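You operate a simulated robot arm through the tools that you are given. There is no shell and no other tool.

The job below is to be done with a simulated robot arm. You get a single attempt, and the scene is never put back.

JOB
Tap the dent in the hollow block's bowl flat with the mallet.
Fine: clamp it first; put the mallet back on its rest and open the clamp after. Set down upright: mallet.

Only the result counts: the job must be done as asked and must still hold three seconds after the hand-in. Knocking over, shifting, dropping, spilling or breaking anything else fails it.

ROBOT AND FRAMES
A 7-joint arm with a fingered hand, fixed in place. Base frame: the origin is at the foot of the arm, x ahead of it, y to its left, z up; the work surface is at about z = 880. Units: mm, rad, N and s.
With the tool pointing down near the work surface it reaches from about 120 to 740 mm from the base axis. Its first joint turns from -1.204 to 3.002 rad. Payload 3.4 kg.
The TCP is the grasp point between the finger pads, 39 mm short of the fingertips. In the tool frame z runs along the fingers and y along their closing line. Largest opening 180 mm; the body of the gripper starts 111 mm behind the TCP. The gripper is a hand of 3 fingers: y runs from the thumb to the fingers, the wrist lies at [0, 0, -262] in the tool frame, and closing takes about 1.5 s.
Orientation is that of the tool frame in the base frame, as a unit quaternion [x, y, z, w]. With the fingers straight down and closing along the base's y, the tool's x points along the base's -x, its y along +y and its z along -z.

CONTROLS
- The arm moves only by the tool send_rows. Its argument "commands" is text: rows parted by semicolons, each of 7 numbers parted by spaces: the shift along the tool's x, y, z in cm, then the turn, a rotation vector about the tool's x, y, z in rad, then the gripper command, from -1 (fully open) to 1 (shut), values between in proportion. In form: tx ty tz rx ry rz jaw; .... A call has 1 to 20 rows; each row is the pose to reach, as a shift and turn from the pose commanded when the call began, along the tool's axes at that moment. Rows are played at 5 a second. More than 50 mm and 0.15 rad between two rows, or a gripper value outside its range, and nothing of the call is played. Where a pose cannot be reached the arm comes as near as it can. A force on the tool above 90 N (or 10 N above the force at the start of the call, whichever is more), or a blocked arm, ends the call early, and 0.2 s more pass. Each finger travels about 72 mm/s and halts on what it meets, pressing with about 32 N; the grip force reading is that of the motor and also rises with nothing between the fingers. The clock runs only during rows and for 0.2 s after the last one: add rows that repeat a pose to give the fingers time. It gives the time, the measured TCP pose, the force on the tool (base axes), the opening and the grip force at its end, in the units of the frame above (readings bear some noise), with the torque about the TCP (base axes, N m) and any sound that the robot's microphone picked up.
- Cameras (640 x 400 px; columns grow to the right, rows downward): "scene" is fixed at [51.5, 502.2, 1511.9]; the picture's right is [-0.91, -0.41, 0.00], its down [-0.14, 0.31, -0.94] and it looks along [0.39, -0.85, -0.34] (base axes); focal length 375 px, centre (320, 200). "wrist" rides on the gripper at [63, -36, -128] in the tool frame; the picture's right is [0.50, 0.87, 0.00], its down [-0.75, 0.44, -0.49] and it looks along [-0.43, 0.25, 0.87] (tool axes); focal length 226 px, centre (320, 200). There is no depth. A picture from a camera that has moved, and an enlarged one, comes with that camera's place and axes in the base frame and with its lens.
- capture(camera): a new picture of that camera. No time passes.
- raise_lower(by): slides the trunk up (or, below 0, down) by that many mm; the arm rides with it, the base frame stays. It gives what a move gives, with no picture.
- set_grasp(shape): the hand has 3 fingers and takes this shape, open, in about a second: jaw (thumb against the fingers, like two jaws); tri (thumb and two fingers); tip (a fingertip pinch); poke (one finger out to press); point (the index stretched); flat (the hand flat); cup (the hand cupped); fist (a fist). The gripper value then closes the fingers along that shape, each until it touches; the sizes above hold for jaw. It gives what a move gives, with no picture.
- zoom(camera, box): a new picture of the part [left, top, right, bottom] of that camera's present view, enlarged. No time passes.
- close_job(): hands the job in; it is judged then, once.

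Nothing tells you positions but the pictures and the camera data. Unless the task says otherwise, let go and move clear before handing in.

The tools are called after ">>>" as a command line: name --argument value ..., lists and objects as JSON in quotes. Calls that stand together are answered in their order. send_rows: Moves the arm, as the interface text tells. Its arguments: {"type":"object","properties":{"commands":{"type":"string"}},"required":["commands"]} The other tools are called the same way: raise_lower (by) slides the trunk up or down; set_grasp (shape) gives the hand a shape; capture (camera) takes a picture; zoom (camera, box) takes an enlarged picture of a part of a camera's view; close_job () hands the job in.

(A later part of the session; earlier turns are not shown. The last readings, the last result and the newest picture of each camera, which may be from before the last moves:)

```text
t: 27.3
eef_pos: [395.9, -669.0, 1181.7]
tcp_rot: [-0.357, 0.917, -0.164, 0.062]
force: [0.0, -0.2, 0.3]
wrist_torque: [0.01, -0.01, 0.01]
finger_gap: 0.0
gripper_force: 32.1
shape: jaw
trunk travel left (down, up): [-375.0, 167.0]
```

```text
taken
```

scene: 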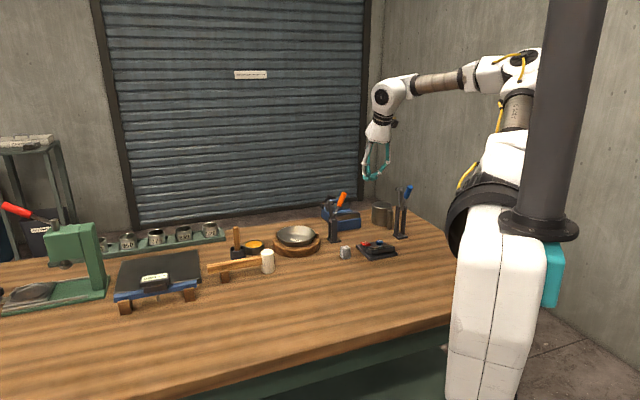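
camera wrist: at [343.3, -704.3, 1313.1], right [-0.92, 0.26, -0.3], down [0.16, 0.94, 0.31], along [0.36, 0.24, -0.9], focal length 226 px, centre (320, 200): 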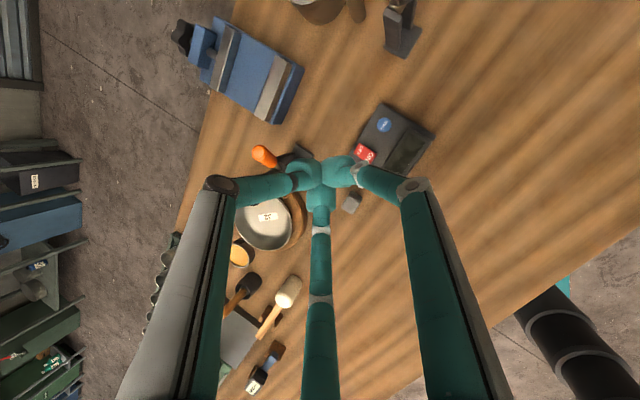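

The hand is now beyond the orange handle on its outer side. I'll enlarge the clamp from this view to fix the handle's position.

>>> zoom --camera "wrist" --box '[230, 110, 350, 200]'

>>> zoom --camera "scene" --box '[315, 180, 375, 250]'

```text
4.44 times, centred on (290, 155) of wrist
camera zoom: at [343.3, -704.3, 1313.1], right [-0.92, 0.26, -0.3], down [0.16, 0.94, 0.31], along [0.36, 0.24, -0.9], focal length 1005 px, centre (453, 400)
```

zoom: 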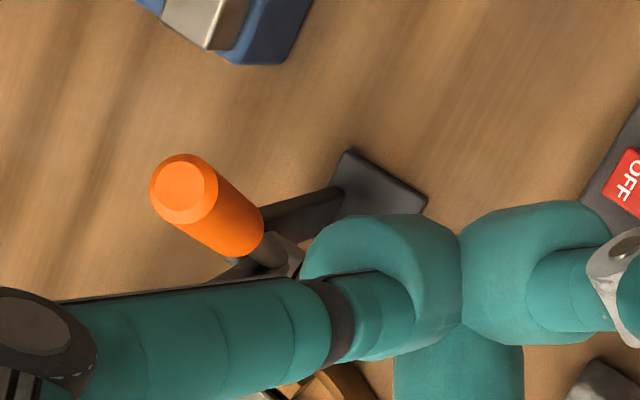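

```text
5.71 times, centred on (345, 215) of scene
camera zoom: at [51.5, 502.2, 1511.9], right [-0.91, -0.41, 0.0], down [-0.14, 0.31, -0.94], along [0.39, -0.85, -0.34], focal length 2142 px, centre (177, 114)
```

zoom: 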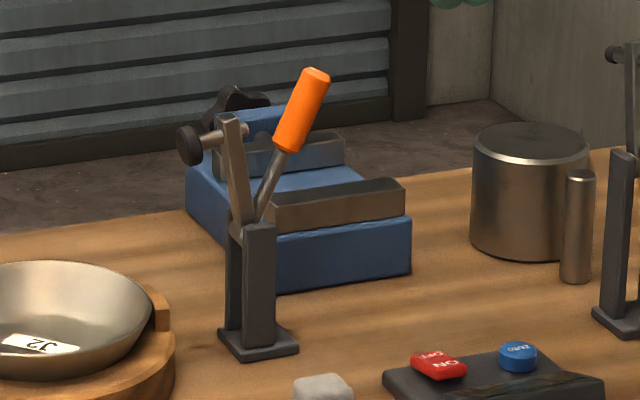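

The clamp lever looks like one rigid V (pivot near z = 969), so pushing the orange handle towards the bowl should bring the arm down onto the block's tab. I'll bring the closed fingertips alongside the handle.

>>> send_rows --commands "0.05 -1.25 3 0 0 0 1; 0.1 -2.5 6 0 0 0 1; 0.15 -3.75 9 0 0 0 1; 0.2 -4.98 12.04 0 0 0 1; 0.2 -4.98 12.04 0 0 0 1"

>>> zoom --camera "scene" --box '[300, 120, 420, 260]'

>>> capture --camera "wrist"

```text
t: 28.5
eef_pos: [453.7, -735.8, 1086.2]
tcp_rot: [-0.358, 0.917, -0.163, 0.064]
force: [-0.4, -0.3, -0.4]
wrist_torque: [-0.01, -0.01, -0.02]
finger_gap: 0.0
gripper_force: 31.8
shape: jaw
trunk travel left (down, up): [-375.0, 167.0]
```

```text
2.86 times, centred on (360, 190) of scene
camera zoom: at [51.5, 502.2, 1511.9], right [-0.91, -0.41, 0.0], down [-0.14, 0.31, -0.94], along [0.39, -0.85, -0.34], focal length 1071 px, centre (206, 229)
```

zoom: 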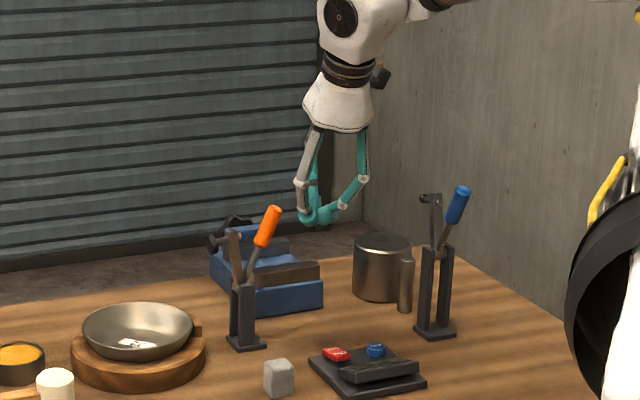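

```text
taken
camera wrist: at [400.1, -770.1, 1218.5], right [-0.92, 0.26, -0.3], down [0.16, 0.94, 0.31], along [0.36, 0.24, -0.9], focal length 226 px, centre (320, 200)
```

wrist: 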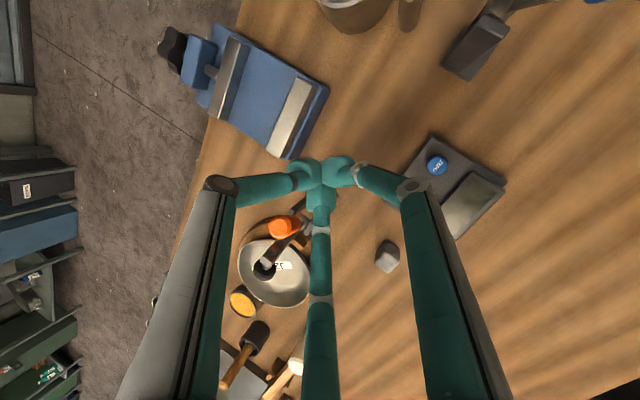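

The fingertips are level with the handle, on its outer side. I'll push gently towards the bowl in small steps and watch the force.

>>> send_rows --commands "-1 0.13 0.37 0 0 0 1; -2 0.27 0.75 0 0 0 1; -3 0.27 0.75 0 0 0 1; -4 0.27 0.75 0 0 0 1; -5 0.27 0.75 0 0 0 1"

>>> zoom --camera "scene" --box '[290, 150, 390, 260]'

```text
t: 29.7
eef_pos: [490.3, -702.2, 1075.8]
tcp_rot: [-0.358, 0.917, -0.164, 0.063]
force: [-2.1, -2.8, 1.3]
wrist_torque: [-0.02, -0.04, -0.08]
finger_gap: 0.0
gripper_force: 31.7
shape: jaw
trunk travel left (down, up): [-375.0, 167.0]
```

```text
3.64 times, centred on (340, 205) of scene
camera zoom: at [51.5, 502.2, 1511.9], right [-0.91, -0.41, 0.0], down [-0.14, 0.31, -0.94], along [0.39, -0.85, -0.34], focal length 1363 px, centre (247, 182)
```

zoom: 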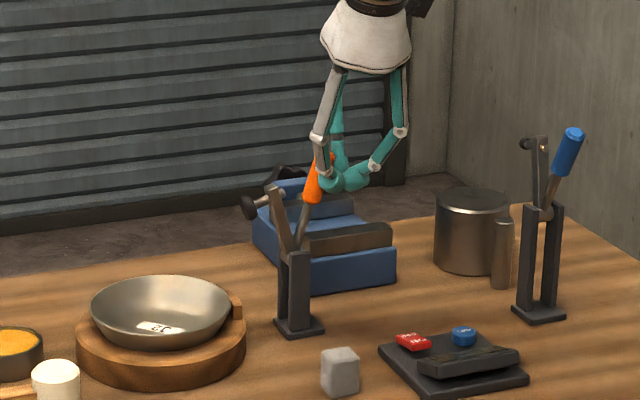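

The lever turns as one piece towards the bowl with only about 4 N. Continuing in steps.

>>> send_rows --commands "-1 0 0 0 0 0 1; -2 0 0 0 0 0 1; -3 0 0 0 0 0 1; -4 0 0 0 0 0 1"

>>> zoom --camera "scene" --box '[290, 150, 390, 260]'

```text
t: 30.7
eef_pos: [520.6, -675.5, 1077.0]
tcp_rot: [-0.358, 0.917, -0.163, 0.062]
force: [-0.4, -1.3, -0.4]
wrist_torque: [-0.03, 0.0, 0.0]
finger_gap: 0.1
gripper_force: 31.9
shape: jaw
trunk travel left (down, up): [-375.0, 167.0]
```

```text
3.64 times, centred on (340, 205) of scene
camera zoom: at [51.5, 502.2, 1511.9], right [-0.91, -0.41, 0.0], down [-0.14, 0.31, -0.94], along [0.39, -0.85, -0.34], focal length 1363 px, centre (247, 182)
```

zoom: 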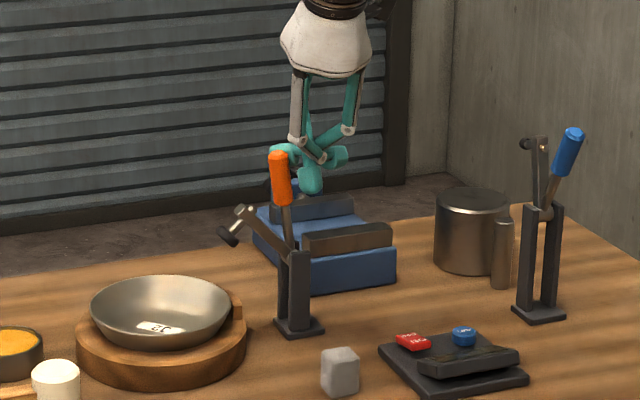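

>>> capture --camera "wrist"

>>> zoom --camera "scene" --box '[310, 160, 370, 220]'

```text
taken
camera wrist: at [467.0, -710.2, 1209.1], right [-0.92, 0.26, -0.3], down [0.16, 0.94, 0.31], along [0.36, 0.24, -0.9], focal length 226 px, centre (320, 200)
```

wrist: 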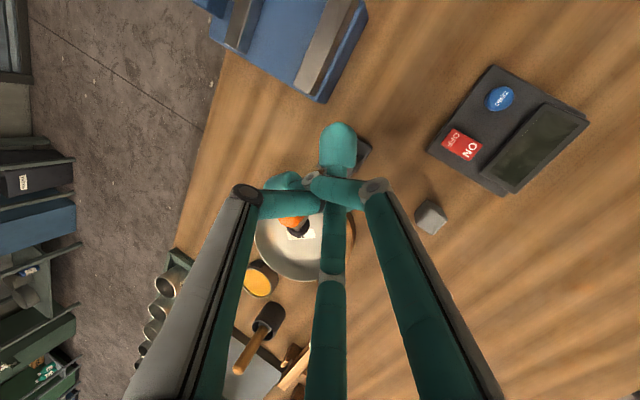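

```text
6.67 times, centred on (340, 190) of scene
camera zoom: at [51.5, 502.2, 1511.9], right [-0.91, -0.41, 0.0], down [-0.14, 0.31, -0.94], along [0.39, -0.85, -0.34], focal length 2499 px, centre (187, 267)
```

zoom: 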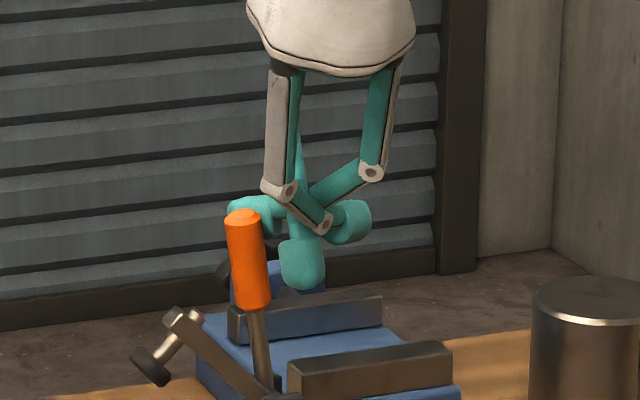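

The closed fingertips slipped past and crossed each other, so a closed cluster is a poor pusher. I'll back away from the handle and reopen, then use the open three-finger cage around the handle instead.

>>> send_rows --commands "1.5 0 0 0 0 0 1; 3 0 0 0 0 0 1; 4.5 0 0 0 0 0 1; 4.5 0 0 0 0 0 1"

>>> capture --camera "wrist"

>>> zoom --camera "scene" --box '[300, 140, 390, 240]'

```text
t: 31.7
eef_pos: [487.5, -706.6, 1077.2]
tcp_rot: [-0.358, 0.917, -0.164, 0.062]
force: [0.1, -2.4, -1.3]
wrist_torque: [0.0, 0.08, -0.08]
finger_gap: 0.0
gripper_force: 31.4
shape: jaw
trunk travel left (down, up): [-375.0, 167.0]
```

```text
taken
camera wrist: at [433.4, -741.4, 1209.0], right [-0.92, 0.26, -0.3], down [0.16, 0.94, 0.31], along [0.36, 0.24, -0.9], focal length 226 px, centre (320, 200)
```

wrist: 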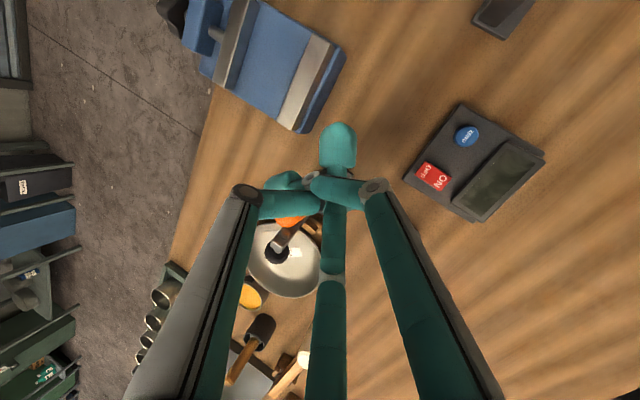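

```text
4.00 times, centred on (345, 190) of scene
camera zoom: at [51.5, 502.2, 1511.9], right [-0.91, -0.41, 0.0], down [-0.14, 0.31, -0.94], along [0.39, -0.85, -0.34], focal length 1499 px, centre (220, 240)
```

zoom: 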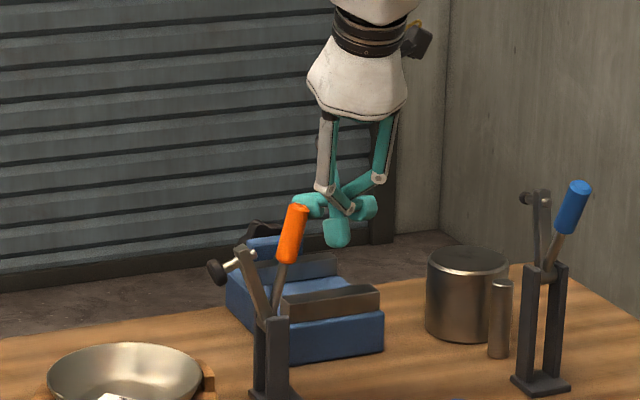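

>>> send_rows --commands "1.5 0 0 0 0 0 1; 3 0 0 0 0 0 1; 4.5 0 0 0 0 0 1; 4.5 0 0 0 0 0 1"

>>> zoom --camera "scene" --box '[300, 140, 390, 240]'

```text
t: 32.7
eef_pos: [454.4, -736.4, 1076.5]
tcp_rot: [-0.358, 0.917, -0.163, 0.062]
force: [0.6, -0.2, 0.9]
wrist_torque: [0.0, -0.02, 0.02]
finger_gap: 0.0
gripper_force: 32.2
shape: jaw
trunk travel left (down, up): [-375.0, 167.0]
```

```text
4.00 times, centred on (345, 190) of scene
camera zoom: at [51.5, 502.2, 1511.9], right [-0.91, -0.41, 0.0], down [-0.14, 0.31, -0.94], along [0.39, -0.85, -0.34], focal length 1499 px, centre (220, 240)
```

zoom: 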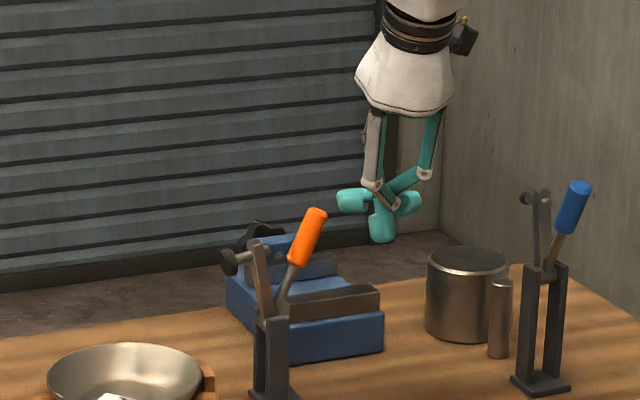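

The handle sprang back to its open position and is free. I'll raise the hand, open it, reduce the tilt and turn it so two fingers will straddle the handle from the outer side.

>>> send_rows --commands "0 -0.68 -1.9 -0.03 0 0 1; 0 -1.37 -3.76 -0.06 0 0 1; 0 -2.05 -5.64 -0.1 0 0 1; 0 -2.74 -7.52 -0.15 0 0 1; 0 -2.74 -7.52 -0.15 0 0 0.5; 0 -2.74 -7.52 -0.15 0 0 0; 0 -2.74 -7.52 -0.15 0 0 0; 0 -2.74 -7.52 -0.15 0 0 0; 0 -2.74 -7.52 -0.15 0 0 0; 0 -2.74 -7.52 -0.15 0 0 0; 0 -2.74 -7.52 -0.15 0 0 0"

>>> send_rows --commands "0 0 0 0 0 0.131 0; 0 0 0 0 0 0.262 0; 0 0 0 0 0 0.393 0; 0 0 0 0 0 0.524 0; 0 0 0 0 0 0.524 0"

>>> capture --camera "wrist"

>>> zoom --camera "scene" --box '[300, 100, 410, 240]'

```text
t: 35.1
eef_pos: [454.3, -735.8, 1157.4]
tcp_rot: [-0.361, 0.927, -0.095, 0.035]
force: [-0.4, -0.2, 0.5]
wrist_torque: [-0.01, -0.01, -0.05]
finger_gap: 89.6
gripper_force: 0.0
shape: jaw
trunk travel left (down, up): [-375.0, 167.0]
```

```text
t: 36.3
eef_pos: [453.0, -736.4, 1157.8]
tcp_rot: [-0.108, 0.989, -0.082, 0.059]
force: [-1.1, -0.2, 0.5]
wrist_torque: [-0.02, -0.01, 0.0]
finger_gap: 89.5
gripper_force: 0.1
shape: jaw
trunk travel left (down, up): [-375.0, 167.0]
```

```text
taken
camera wrist: at [382.6, -766.1, 1282.2], right [-0.66, 0.72, -0.2], down [0.58, 0.66, 0.48], along [0.48, 0.2, -0.85], focal length 226 px, centre (320, 200)
```

wrist: 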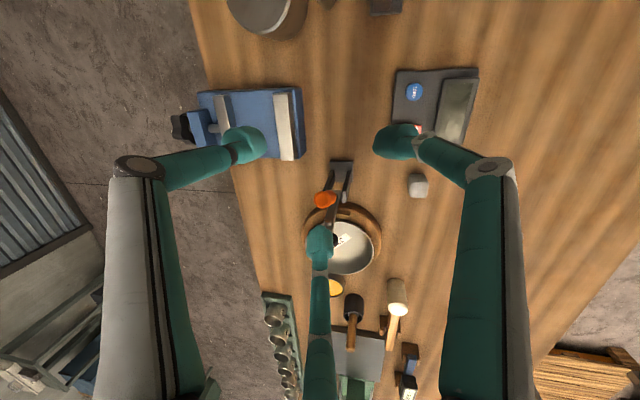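

```text
2.86 times, centred on (355, 170) of scene
camera zoom: at [51.5, 502.2, 1511.9], right [-0.91, -0.41, 0.0], down [-0.14, 0.31, -0.94], along [0.39, -0.85, -0.34], focal length 1071 px, centre (220, 286)
```

zoom: 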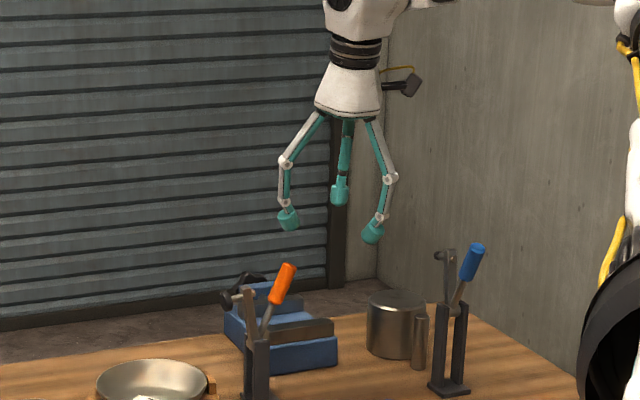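

The hand is untangled and lined up with the clamp. I'll check what the fist and poke shapes look like here in free space, as a stiffer pusher may be better.

>>> set_grasp --shape "fist"

>>> zoom --camera "scene" --box '[320, 110, 400, 220]'

>>> capture --camera "wrist"

>>> set_grasp --shape "poke"

>>> zoom --camera "scene" --box '[320, 110, 400, 220]'

>>> capture --camera "wrist"

```text
t: 37.2
eef_pos: [453.5, -735.9, 1157.8]
tcp_rot: [-0.109, 0.989, -0.081, 0.059]
force: [0.4, 0.2, -0.2]
wrist_torque: [0.0, -0.01, 0.0]
finger_gap: 0.0
gripper_force: 0.0
shape: fist
trunk travel left (down, up): [-375.0, 167.0]
```

```text
3.64 times, centred on (360, 165) of scene
camera zoom: at [51.5, 502.2, 1511.9], right [-0.91, -0.41, 0.0], down [-0.14, 0.31, -0.94], along [0.39, -0.85, -0.34], focal length 1363 px, centre (174, 327)
```

zoom: 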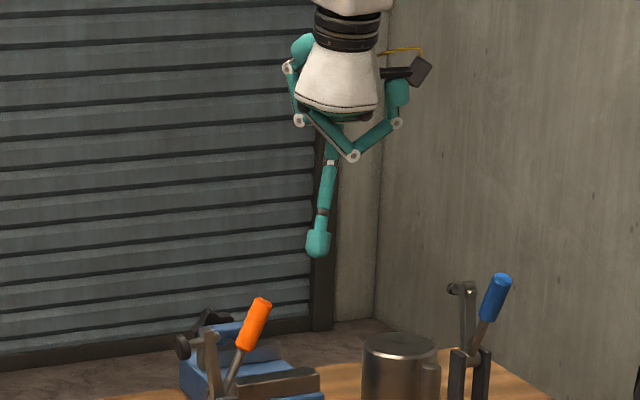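

```text
taken
camera wrist: at [382.8, -766.2, 1282.3], right [-0.66, 0.72, -0.2], down [0.57, 0.66, 0.48], along [0.48, 0.2, -0.85], focal length 226 px, centre (320, 200)
```

wrist: 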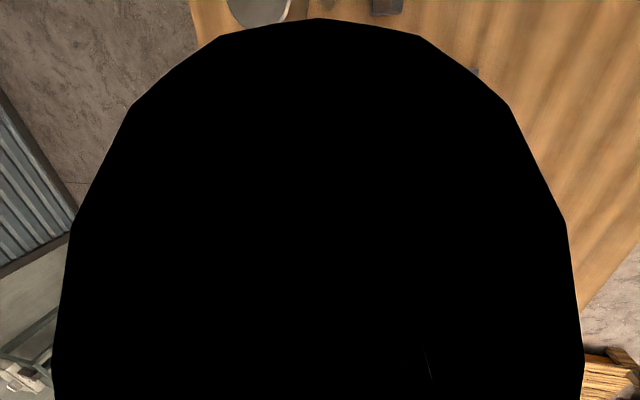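

```text
t: 38.1
eef_pos: [454.1, -735.4, 1157.3]
tcp_rot: [-0.109, 0.989, -0.082, 0.059]
force: [0.3, 0.2, -0.4]
wrist_torque: [0.01, -0.02, -0.01]
finger_gap: 0.2
gripper_force: 0.1
shape: poke
trunk travel left (down, up): [-375.0, 167.0]
```

```text
3.64 times, centred on (360, 165) of scene
camera zoom: at [51.5, 502.2, 1511.9], right [-0.91, -0.41, 0.0], down [-0.14, 0.31, -0.94], along [0.39, -0.85, -0.34], focal length 1363 px, centre (174, 327)
```

zoom: 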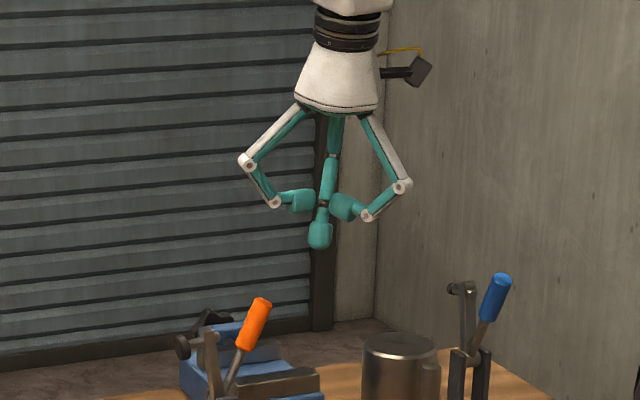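

```text
taken
camera wrist: at [382.8, -766.2, 1282.3], right [-0.66, 0.72, -0.2], down [0.57, 0.66, 0.48], along [0.48, 0.2, -0.85], focal length 226 px, centre (320, 200)
```

wrist: 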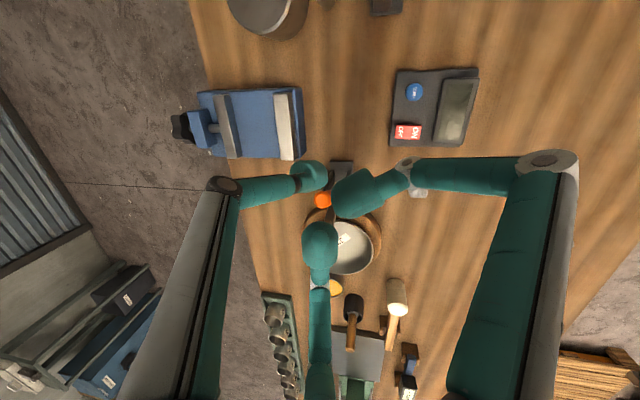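

>>> send_rows --commands "0 0 0 0 0 0 -1; 0 0 0 0 0 0 -1; 0 0 0 0 0 0 -1; 0 0 0 0 0 0 -1; 0 0 0 0 0 0 -1"

>>> zoom --camera "scene" --box '[320, 110, 400, 220]'

>>> send_rows --commands "0 0 0 0 0 0 1; 0 0 0 0 0 0 1; 0 0 0 0 0 0 1; 0 0 0 0 0 0 1; 0 0 0 0 0 0 1; 0 0 0 0 0 0 1; 0 0 0 0 0 0 1"

>>> zoom --camera "scene" --box '[320, 110, 400, 220]'

```text
t: 39.3
eef_pos: [452.0, -736.3, 1156.7]
tcp_rot: [-0.109, 0.989, -0.082, 0.059]
force: [-0.3, -0.2, 0.1]
wrist_torque: [0.0, 0.01, -0.02]
finger_gap: 0.2
gripper_force: 0.2
shape: poke
trunk travel left (down, up): [-375.0, 167.0]
```

```text
3.64 times, centred on (360, 165) of scene
camera zoom: at [51.5, 502.2, 1511.9], right [-0.91, -0.41, 0.0], down [-0.14, 0.31, -0.94], along [0.39, -0.85, -0.34], focal length 1363 px, centre (174, 327)
```

zoom: 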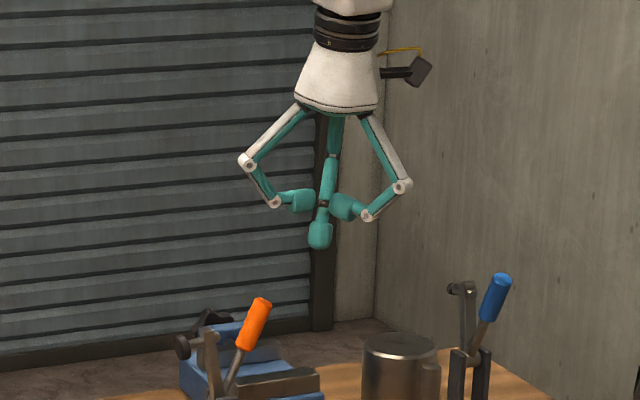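

```text
t: 40.9
eef_pos: [452.4, -735.9, 1157.1]
tcp_rot: [-0.109, 0.989, -0.082, 0.059]
force: [0.0, -0.8, -0.8]
wrist_torque: [0.01, 0.05, 0.02]
finger_gap: 0.1
gripper_force: 31.4
shape: jaw
trunk travel left (down, up): [-375.0, 167.0]
```

```text
3.64 times, centred on (360, 165) of scene
camera zoom: at [51.5, 502.2, 1511.9], right [-0.91, -0.41, 0.0], down [-0.14, 0.31, -0.94], along [0.39, -0.85, -0.34], focal length 1363 px, centre (174, 327)
```

zoom: 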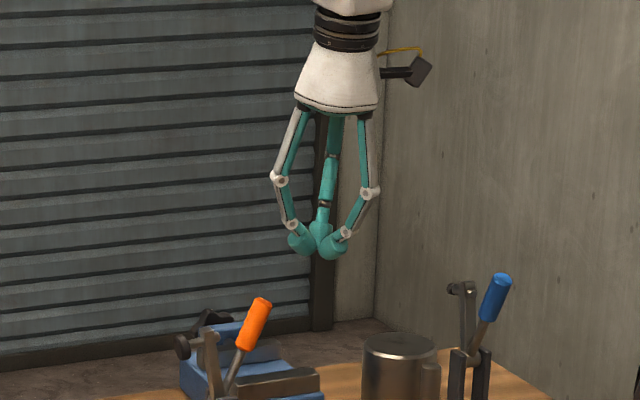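

Closing from the poke shape just returns to jaw. I'll open the jaw to about 60 mm and re-measure the handle's top from this view so I can take hold of it from above.

>>> send_rows --commands "0 0 0 0 0 0 0.33; 0 0 0 0 0 0 0.33; 0 0 0 0 0 0 0.33; 0 0 0 0 0 0 0.33; 0 0 0 0 0 0 0.33"

>>> capture --camera "wrist"

>>> zoom --camera "wrist" --box '[280, 140, 390, 230]'

```text
t: 42.1
eef_pos: [453.4, -735.4, 1157.8]
tcp_rot: [-0.109, 0.989, -0.081, 0.059]
force: [-0.2, -0.2, 0.6]
wrist_torque: [0.01, 0.01, 0.01]
finger_gap: 58.3
gripper_force: 0.1
shape: jaw
trunk travel left (down, up): [-375.0, 167.0]
```

```text
taken
camera wrist: at [382.8, -766.2, 1282.3], right [-0.66, 0.72, -0.2], down [0.57, 0.66, 0.48], along [0.48, 0.2, -0.85], focal length 226 px, centre (320, 200)
```

wrist: 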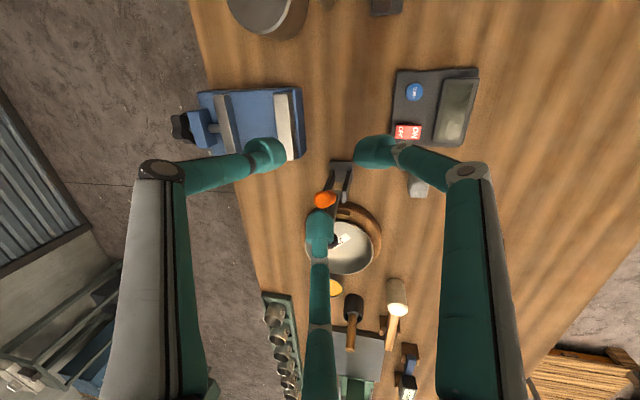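

```text
4.44 times, centred on (335, 185) of wrist
camera zoom: at [382.8, -766.2, 1282.3], right [-0.66, 0.72, -0.2], down [0.57, 0.66, 0.48], along [0.48, 0.2, -0.85], focal length 1005 px, centre (253, 267)
```

zoom: 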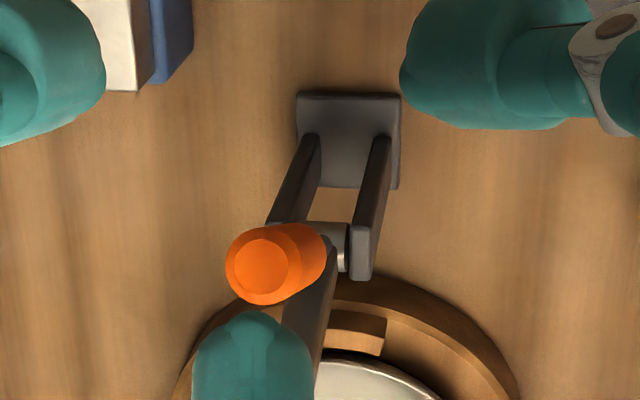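

The handle's top is at about (a, n, z) = (-113, 863, 1068) in the bench frame, and the hand is lined up in the clamp's plane. I'll move above it and lower the open fingers around its top, staying above the lever arm.

>>> send_rows --commands "-1.75 0.7 0.05 0 0 0 0.33; -3.5 1.4 0.1 0 0 0 0.33; -5.24 2.12 0.16 0 0 0 0.33; -5.05 2.45 2.04 0 0 0 0.33; -4.86 2.78 3.92 0 0 0 0.33; -4.67 3.11 5.8 0 0 0 0.33; -4.67 3.11 5.8 0 0 0 0.33"

>>> capture --camera "wrist"

>>> zoom --camera "scene" --box '[310, 140, 380, 230]'

```text
t: 43.7
eef_pos: [499.7, -703.5, 1098.4]
tcp_rot: [-0.109, 0.989, -0.082, 0.058]
force: [-0.1, -0.1, 0.0]
wrist_torque: [-0.01, 0.01, -0.01]
finger_gap: 58.0
gripper_force: 0.0
shape: jaw
trunk travel left (down, up): [-375.0, 167.0]
```

```text
taken
camera wrist: at [429.6, -734.3, 1224.4], right [-0.66, 0.72, -0.2], down [0.57, 0.66, 0.48], along [0.48, 0.2, -0.85], focal length 226 px, centre (320, 200)
```

wrist: 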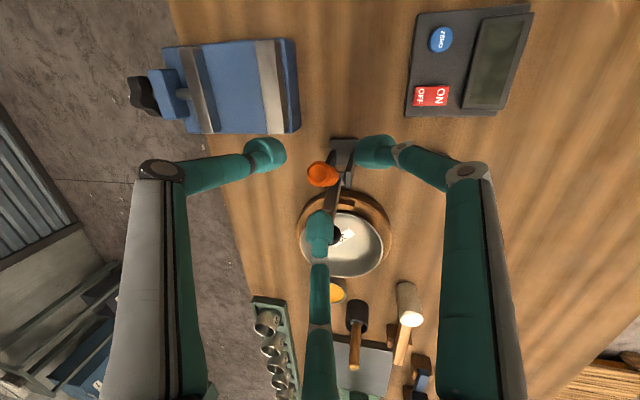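

```text
4.44 times, centred on (345, 185) of scene
camera zoom: at [51.5, 502.2, 1511.9], right [-0.91, -0.41, 0.0], down [-0.14, 0.31, -0.94], along [0.39, -0.85, -0.34], focal length 1666 px, centre (209, 267)
```

zoom: 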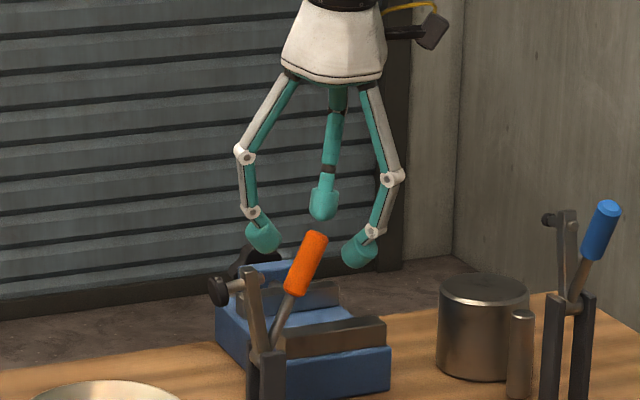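

The handle's top sits centred in the three fingers. Closing on it.

>>> send_rows --commands "0 0 0 0 0 0 0.5; 0 0 0 0 0 0 0.6; 0 0 0 0 0 0 0.7; 0 0 0 0 0 0 0.8; 0 0 0 0 0 0 0.9; 0 0 0 0 0 0 1; 0 0 0 0 0 0 1; 0 0 0 0 0 0 1"

>>> capture --camera "wrist"

>>> zoom --camera "scene" --box '[310, 140, 380, 230]'

```text
t: 45.5
eef_pos: [500.3, -703.8, 1100.1]
tcp_rot: [-0.109, 0.989, -0.082, 0.059]
force: [-2.3, 2.4, 1.6]
wrist_torque: [0.12, 0.04, 0.01]
finger_gap: 12.7
gripper_force: 32.3
shape: tri
trunk travel left (down, up): [-375.0, 167.0]
```

```text
taken
camera wrist: at [429.4, -733.4, 1225.0], right [-0.66, 0.72, -0.2], down [0.57, 0.66, 0.48], along [0.48, 0.2, -0.85], focal length 226 px, centre (320, 200)
```

wrist: 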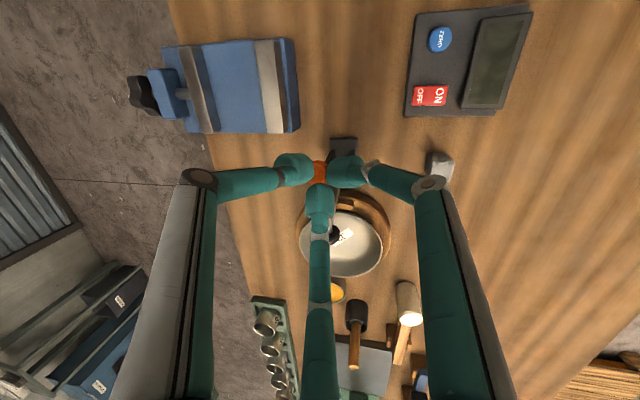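

```text
4.44 times, centred on (345, 185) of scene
camera zoom: at [51.5, 502.2, 1511.9], right [-0.91, -0.41, 0.0], down [-0.14, 0.31, -0.94], along [0.39, -0.85, -0.34], focal length 1666 px, centre (209, 267)
```

zoom: 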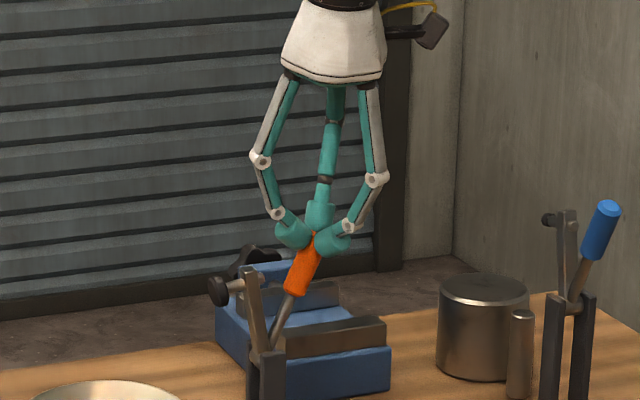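

The handle is held. Now I'll swing it along its arc towards the bowl, tilting the hand with it.

>>> send_rows --commands "-0.94 0.46 -0.37 0 0 0 1; -2.08 1.05 -0.65 0.0147 0.0255 -0.006 1; -2.91 1.51 -0.74 0.0294 0.0509 -0.0119 1; -3.77 1.99 -0.77 0.049 0.0849 -0.0199 1; -4.62 2.5 -0.73 0.0686 0.1189 -0.0279 1; -5.46 3.01 -0.6 0.0858 0.1486 -0.0348 1; -5.46 3.01 -0.6 0.0858 0.1486 -0.0348 1"

>>> capture --camera "wrist"

>>> zoom --camera "scene" --box '[290, 130, 380, 250]'

```text
t: 47.1
eef_pos: [544.7, -658.2, 1108.4]
tcp_rot: [-0.117, 0.984, -0.134, -0.01]
force: [-9.9, 6.0, 14.6]
wrist_torque: [-0.17, 0.47, -0.15]
finger_gap: 12.7
gripper_force: 31.7
shape: tri
trunk travel left (down, up): [-375.0, 167.0]
```

```text
taken
camera wrist: at [490.4, -674.2, 1244.5], right [-0.69, 0.7, -0.2], down [0.63, 0.71, 0.32], along [0.37, 0.1, -0.92], focal length 226 px, centre (320, 200)
```

wrist: 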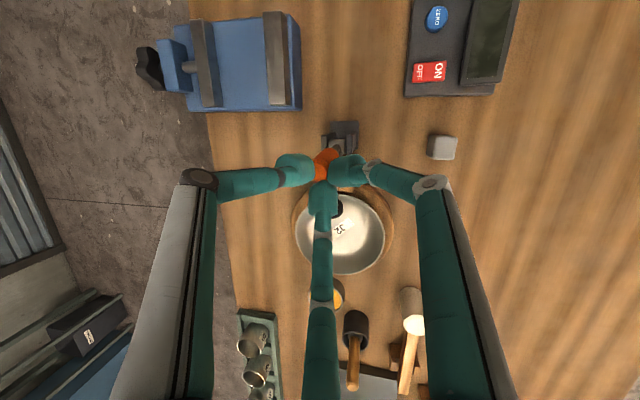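

```text
3.33 times, centred on (335, 190) of scene
camera zoom: at [51.5, 502.2, 1511.9], right [-0.91, -0.41, 0.0], down [-0.14, 0.31, -0.94], along [0.39, -0.85, -0.34], focal length 1249 px, centre (270, 233)
```

zoom: 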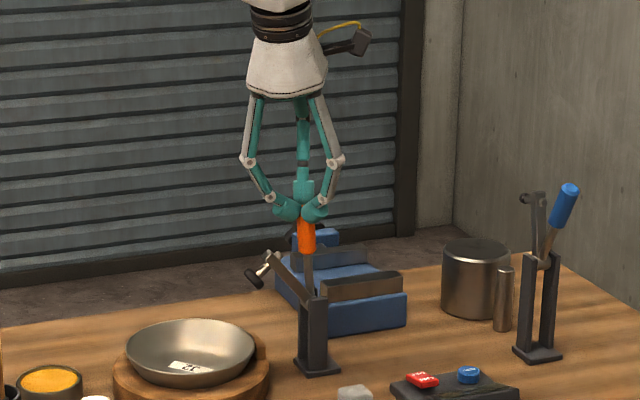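

The lever swings with the hand and is upright now, with a mild upward push from the handle. I'll continue along a corrected arc.

>>> send_rows --commands "-0.54 0.45 -0.15 0.011 0.019 -0.0045 1; -1.08 0.82 -0.2 0.0222 0.038 -0.0091 1; -1.8 1.26 -0.12 0.037 0.0634 -0.0152 1; -2.52 1.7 -0.03 0.0517 0.0887 -0.0213 1; -3.2 2.15 0.15 0.0665 0.114 -0.0274 1; -3.91 2.6 0.35 0.0812 0.1394 -0.0335 1; -4.57 3.05 0.64 0.096 0.1648 -0.0396 1; -5.23 3.5 0.94 0.1108 0.1901 -0.0457 1; -5.23 3.5 0.94 0.1108 0.1901 -0.0457 1"

>>> capture --camera "wrist"

>>> zoom --camera "scene" --box '[270, 130, 380, 260]'

```text
t: 49.1
eef_pos: [590.7, -617.4, 1087.0]
tcp_rot: [-0.127, 0.967, -0.199, -0.099]
force: [16.6, 2.7, 19.6]
wrist_torque: [-0.39, -0.43, 0.42]
finger_gap: 9.0
gripper_force: 31.7
shape: tri
trunk travel left (down, up): [-375.0, 167.0]
```

```text
taken
camera wrist: at [559.6, -610.5, 1230.4], right [-0.72, 0.67, -0.19], down [0.66, 0.74, 0.1], along [0.21, -0.05, -0.98], focal length 226 px, centre (320, 200)
```

wrist: 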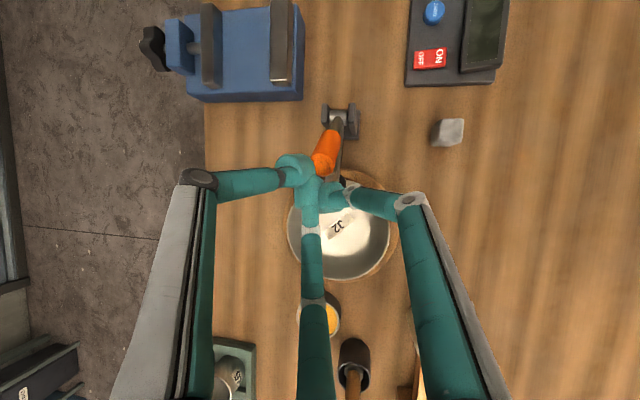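

```text
3.08 times, centred on (325, 195) of scene
camera zoom: at [51.5, 502.2, 1511.9], right [-0.91, -0.41, 0.0], down [-0.14, 0.31, -0.94], along [0.39, -0.85, -0.34], focal length 1153 px, centre (305, 215)
```

zoom: 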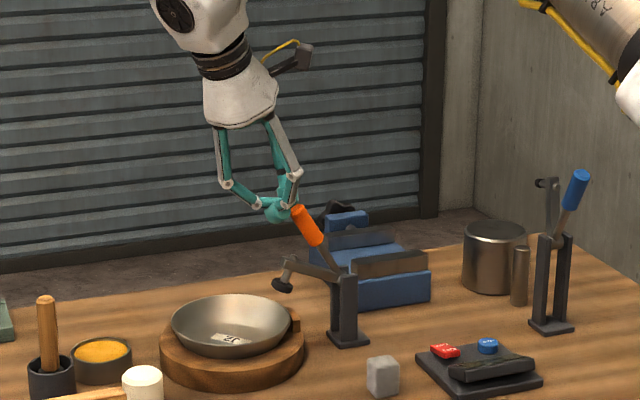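

>>> zoom --camera "wrist" --box '[270, 90, 390, 220]'

>>> zoom --camera "scene" --box '[300, 170, 350, 230]'

```text
3.08 times, centred on (330, 155) of wrist
camera zoom: at [559.6, -610.5, 1230.4], right [-0.72, 0.67, -0.19], down [0.66, 0.74, 0.1], along [0.21, -0.05, -0.98], focal length 696 px, centre (289, 338)
```

zoom: 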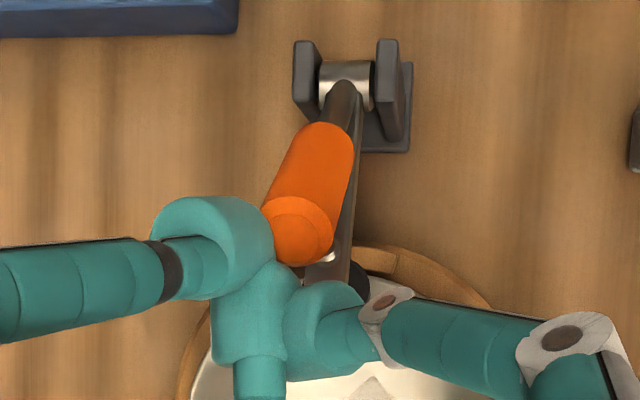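

```text
6.67 times, centred on (325, 200) of scene
camera zoom: at [51.5, 502.2, 1511.9], right [-0.91, -0.41, 0.0], down [-0.14, 0.31, -0.94], along [0.39, -0.85, -0.34], focal length 2499 px, centre (287, 200)
```

zoom: 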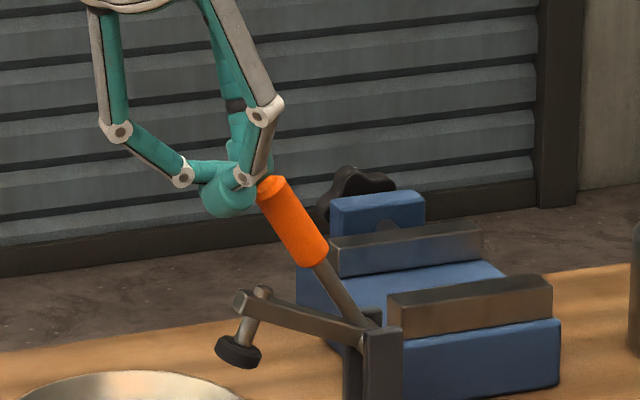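

The handle slipped out of the grip but the lever has stayed well past upright. I'll lift the hand clear along its own axis and see how the lever behaves.

>>> send_rows --commands "0 0 -1.5 0 0 0 1; 0 0 -3 0 0 0 1; 0 0 -5 0 0 0 1; 0 0 -7 0 0 0 1; 0 0 -7 0 0 0 0.7; 0 0 -7 0 0 0 0.5; 0 0 -7 0 0 0 0.33; 0 0 -7 0 0 0 0.33"

>>> capture --camera "wrist"

>>> zoom --camera "scene" --box '[270, 130, 380, 260]'

```text
t: 50.9
eef_pos: [599.1, -589.4, 1148.8]
tcp_rot: [-0.126, 0.967, -0.198, -0.102]
force: [1.4, 0.2, -0.2]
wrist_torque: [0.0, -0.01, -0.02]
finger_gap: 58.2
gripper_force: 0.0
shape: jaw
trunk travel left (down, up): [-375.0, 167.0]
```

```text
taken
camera wrist: at [568.3, -581.8, 1292.7], right [-0.72, 0.67, -0.19], down [0.66, 0.74, 0.1], along [0.21, -0.05, -0.98], focal length 226 px, centre (320, 200)
```

wrist: 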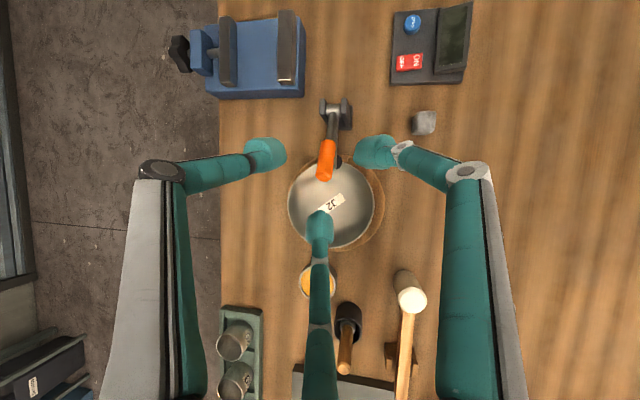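

```text
3.08 times, centred on (325, 195) of scene
camera zoom: at [51.5, 502.2, 1511.9], right [-0.91, -0.41, 0.0], down [-0.14, 0.31, -0.94], along [0.39, -0.85, -0.34], focal length 1153 px, centre (305, 215)
```

zoom: 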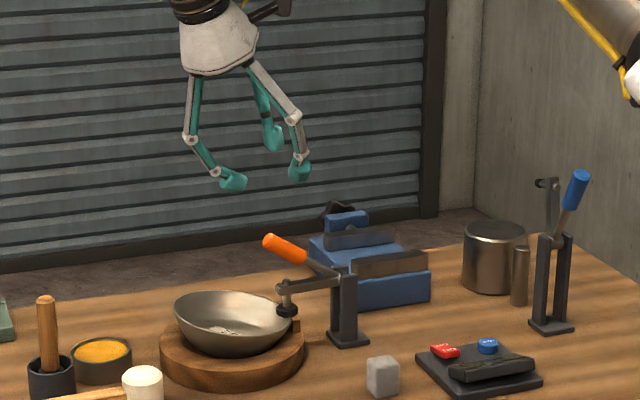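

With the hand gone the lever snapped closed by itself. I need a closer look at how the knob sits and whether the bowl tilted.

>>> zoom --camera "scene" --box '[270, 200, 340, 255]'

>>> zoom --camera "wrist" --box '[270, 90, 390, 260]'

```text
7.27 times, centred on (305, 228) of scene
camera zoom: at [51.5, 502.2, 1511.9], right [-0.91, -0.41, 0.0], down [-0.14, 0.31, -0.94], along [0.39, -0.85, -0.34], focal length 2726 px, centre (429, 0)
```

zoom: 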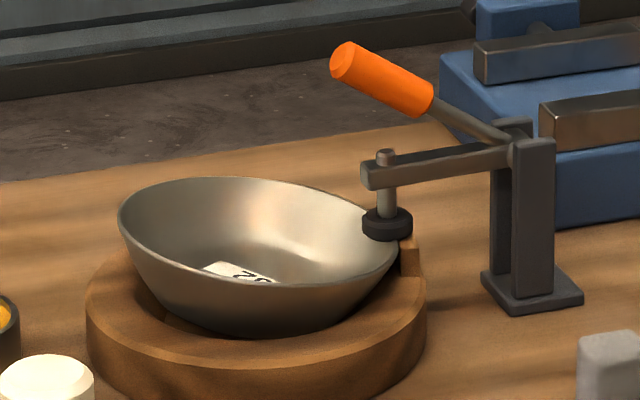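

```text
2.35 times, centred on (330, 175) of wrist
camera zoom: at [568.3, -581.8, 1292.7], right [-0.72, 0.67, -0.19], down [0.66, 0.74, 0.1], along [0.21, -0.05, -0.98], focal length 532 px, centre (296, 259)
```

zoom: 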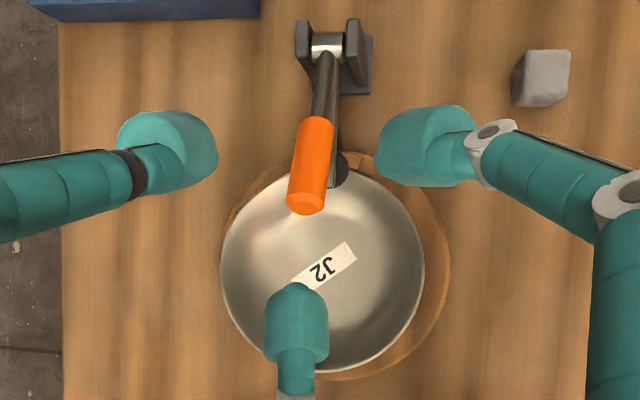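

The clamp is shut with its knob on the tab and the bowl's rim, and the bowl has settled slightly tilted in its hollow. I'll inspect the bowl interior from here.

>>> zoom --camera "wrist" --box '[280, 150, 385, 255]'

>>> zoom --camera "scene" --box '[278, 218, 322, 250]'

```text
3.81 times, centred on (332, 202) of wrist
camera zoom: at [568.3, -581.8, 1292.7], right [-0.72, 0.67, -0.19], down [0.66, 0.74, 0.1], along [0.21, -0.05, -0.98], focal length 861 px, centre (272, 190)
```

zoom: 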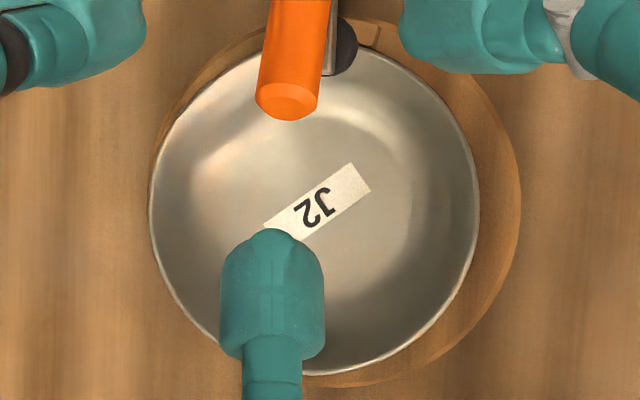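

```text
12.50 times, centred on (300, 234) of scene
camera zoom: at [51.5, 502.2, 1511.9], right [-0.91, -0.41, 0.0], down [-0.14, 0.31, -0.94], along [0.39, -0.85, -0.34], focal length 4685 px, centre (570, -225)
```

zoom: 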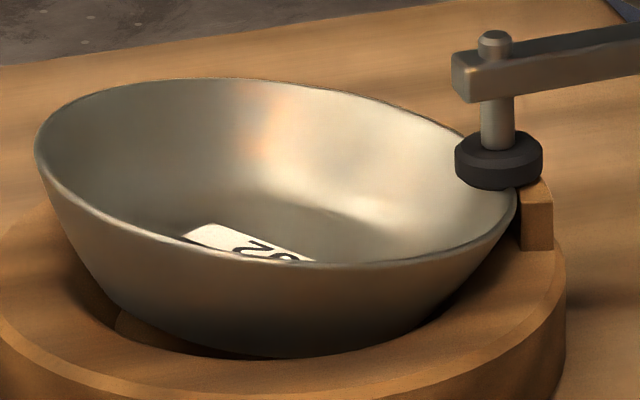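

>>> send_rows --commands "-0.4 0.6 1.5 0 0 0 0; -0.8 1.2 3 0 0 0 -0.5; -1.24 1.79 4.51 0 0 0 -1; -1.24 1.79 4.51 0 0 0 -1; -1.24 1.79 4.51 0 0 0 -1; -1.24 1.79 4.51 0 0 0 -1; -1.24 1.79 4.51 0 0 0 -1"

>>> capture --camera "wrist"

>>> zoom --camera "wrist" --box '[270, 130, 390, 250]'

```text
t: 52.5
eef_pos: [599.8, -589.6, 1098.7]
tcp_rot: [-0.127, 0.967, -0.197, -0.101]
force: [0.4, -0.2, -0.2]
wrist_torque: [0.01, 0.03, 0.0]
finger_gap: 174.8
gripper_force: 0.2
shape: jaw
trunk travel left (down, up): [-375.0, 167.0]
```

```text
taken
camera wrist: at [568.8, -584.4, 1242.1], right [-0.72, 0.67, -0.19], down [0.66, 0.74, 0.1], along [0.21, -0.05, -0.98], focal length 226 px, centre (320, 200)
```

wrist: 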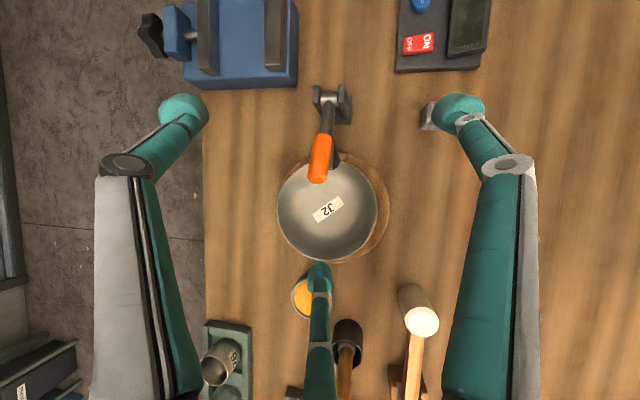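

```text
3.33 times, centred on (330, 190) of wrist
camera zoom: at [568.8, -584.4, 1242.1], right [-0.72, 0.67, -0.19], down [0.66, 0.74, 0.1], along [0.21, -0.05, -0.98], focal length 754 px, centre (287, 233)
```

zoom: 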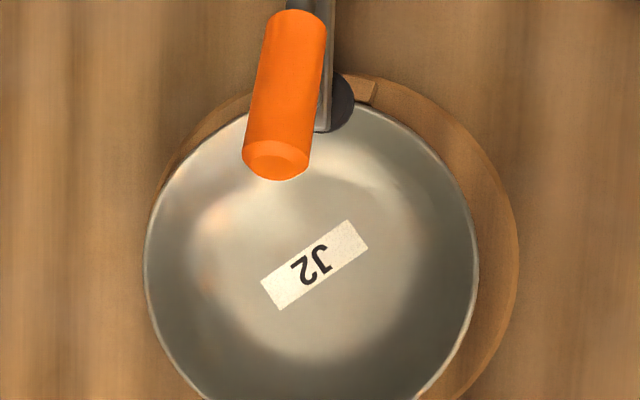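

>>> zoom --camera "wrist" --box '[280, 155, 350, 225]'

>>> zoom --camera "wrist" --box '[280, 160, 320, 200]'

```text
5.71 times, centred on (315, 190) of wrist
camera zoom: at [568.8, -584.4, 1242.1], right [-0.72, 0.67, -0.19], down [0.66, 0.74, 0.1], along [0.21, -0.05, -0.98], focal length 1292 px, centre (349, 257)
```

zoom: 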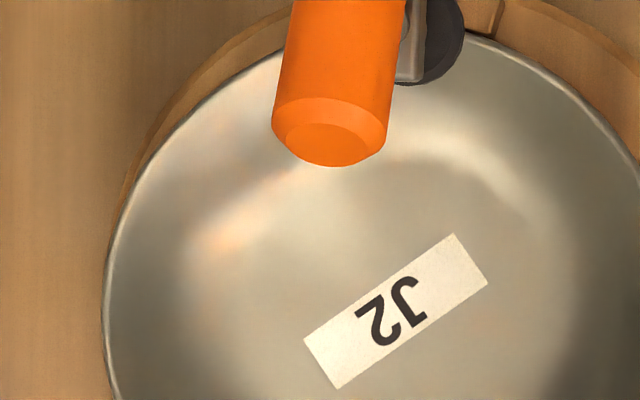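

```text
10.00 times, centred on (300, 180) of wrist
camera zoom: at [568.8, -584.4, 1242.1], right [-0.72, 0.67, -0.19], down [0.66, 0.74, 0.1], along [0.21, -0.05, -0.98], focal length 2261 px, centre (520, 400)
```

zoom: 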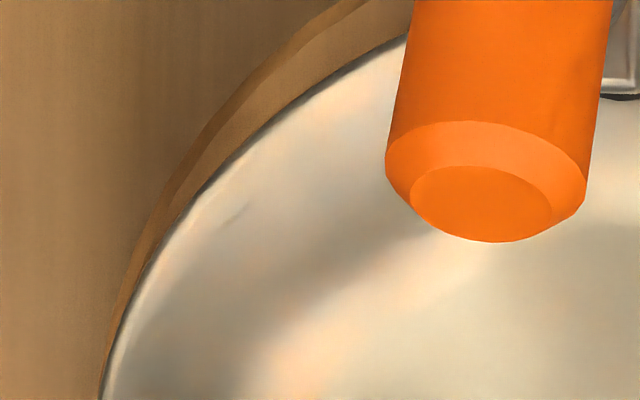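

The dent shows as a flattened stretch on the wall at about (45, 897) in bench coordinates, partly beside the clamp handle. Next I'll take the mallet by its round head, which suits this three-finger hand, so I'm moving above the head with the handle between two fingers.

>>> send_rows --commands "-0.96 1.98 -0.57 -0.022 -0.0471 -0.1158 0; -1.92 3.97 -1.14 -0.044 -0.0942 -0.2315 0.42; -2.88 5.95 -1.72 -0.0659 -0.1413 -0.3473 0.42; -3.84 7.94 -2.29 -0.0879 -0.1884 -0.463 0.42; -4.8 9.92 -2.86 -0.1099 -0.2354 -0.5788 0.42; -5.76 11.9 -3.43 -0.1319 -0.2825 -0.6945 0.42; -6.72 13.89 -4 -0.1538 -0.3296 -0.8103 0.42; -7.68 15.87 -4.58 -0.1758 -0.3767 -0.926 0.42; -8.64 17.86 -5.15 -0.1978 -0.4238 -1.0418 0.42; -8.64 17.86 -5.15 -0.1978 -0.4238 -1.0418 0.42"

>>> capture --camera "wrist"

>>> capture --camera "scene"

```text
t: 54.7
eef_pos: [637.5, -392.5, 1059.4]
tcp_rot: [-0.614, 0.789, -0.001, 0.001]
force: [0.5, 0.6, -0.2]
wrist_torque: [0.01, -0.02, 0.01]
finger_gap: 51.0
gripper_force: 0.0
shape: jaw
trunk travel left (down, up): [-375.0, 167.0]
```

```text
taken
camera wrist: at [657.3, -462.3, 1187.6], right [-0.96, -0.27, 0.0], down [-0.24, 0.84, 0.49], along [-0.13, 0.47, -0.87], focal length 226 px, centre (320, 200)
```

wrist: 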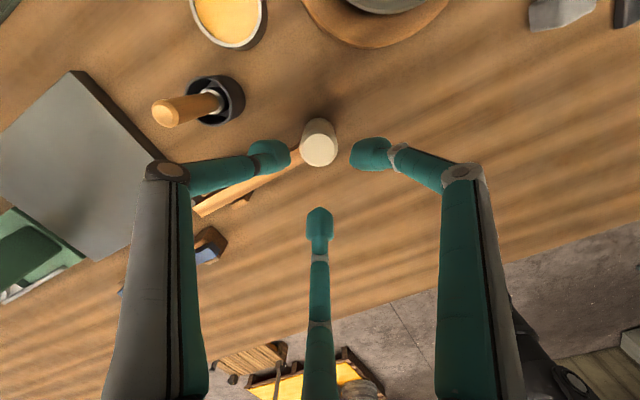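

```text
taken
```

scene: 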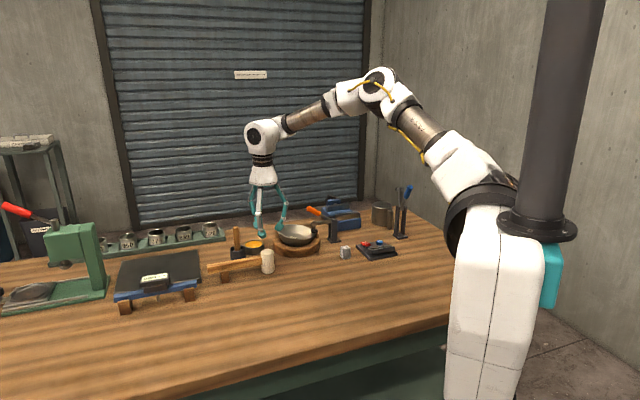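

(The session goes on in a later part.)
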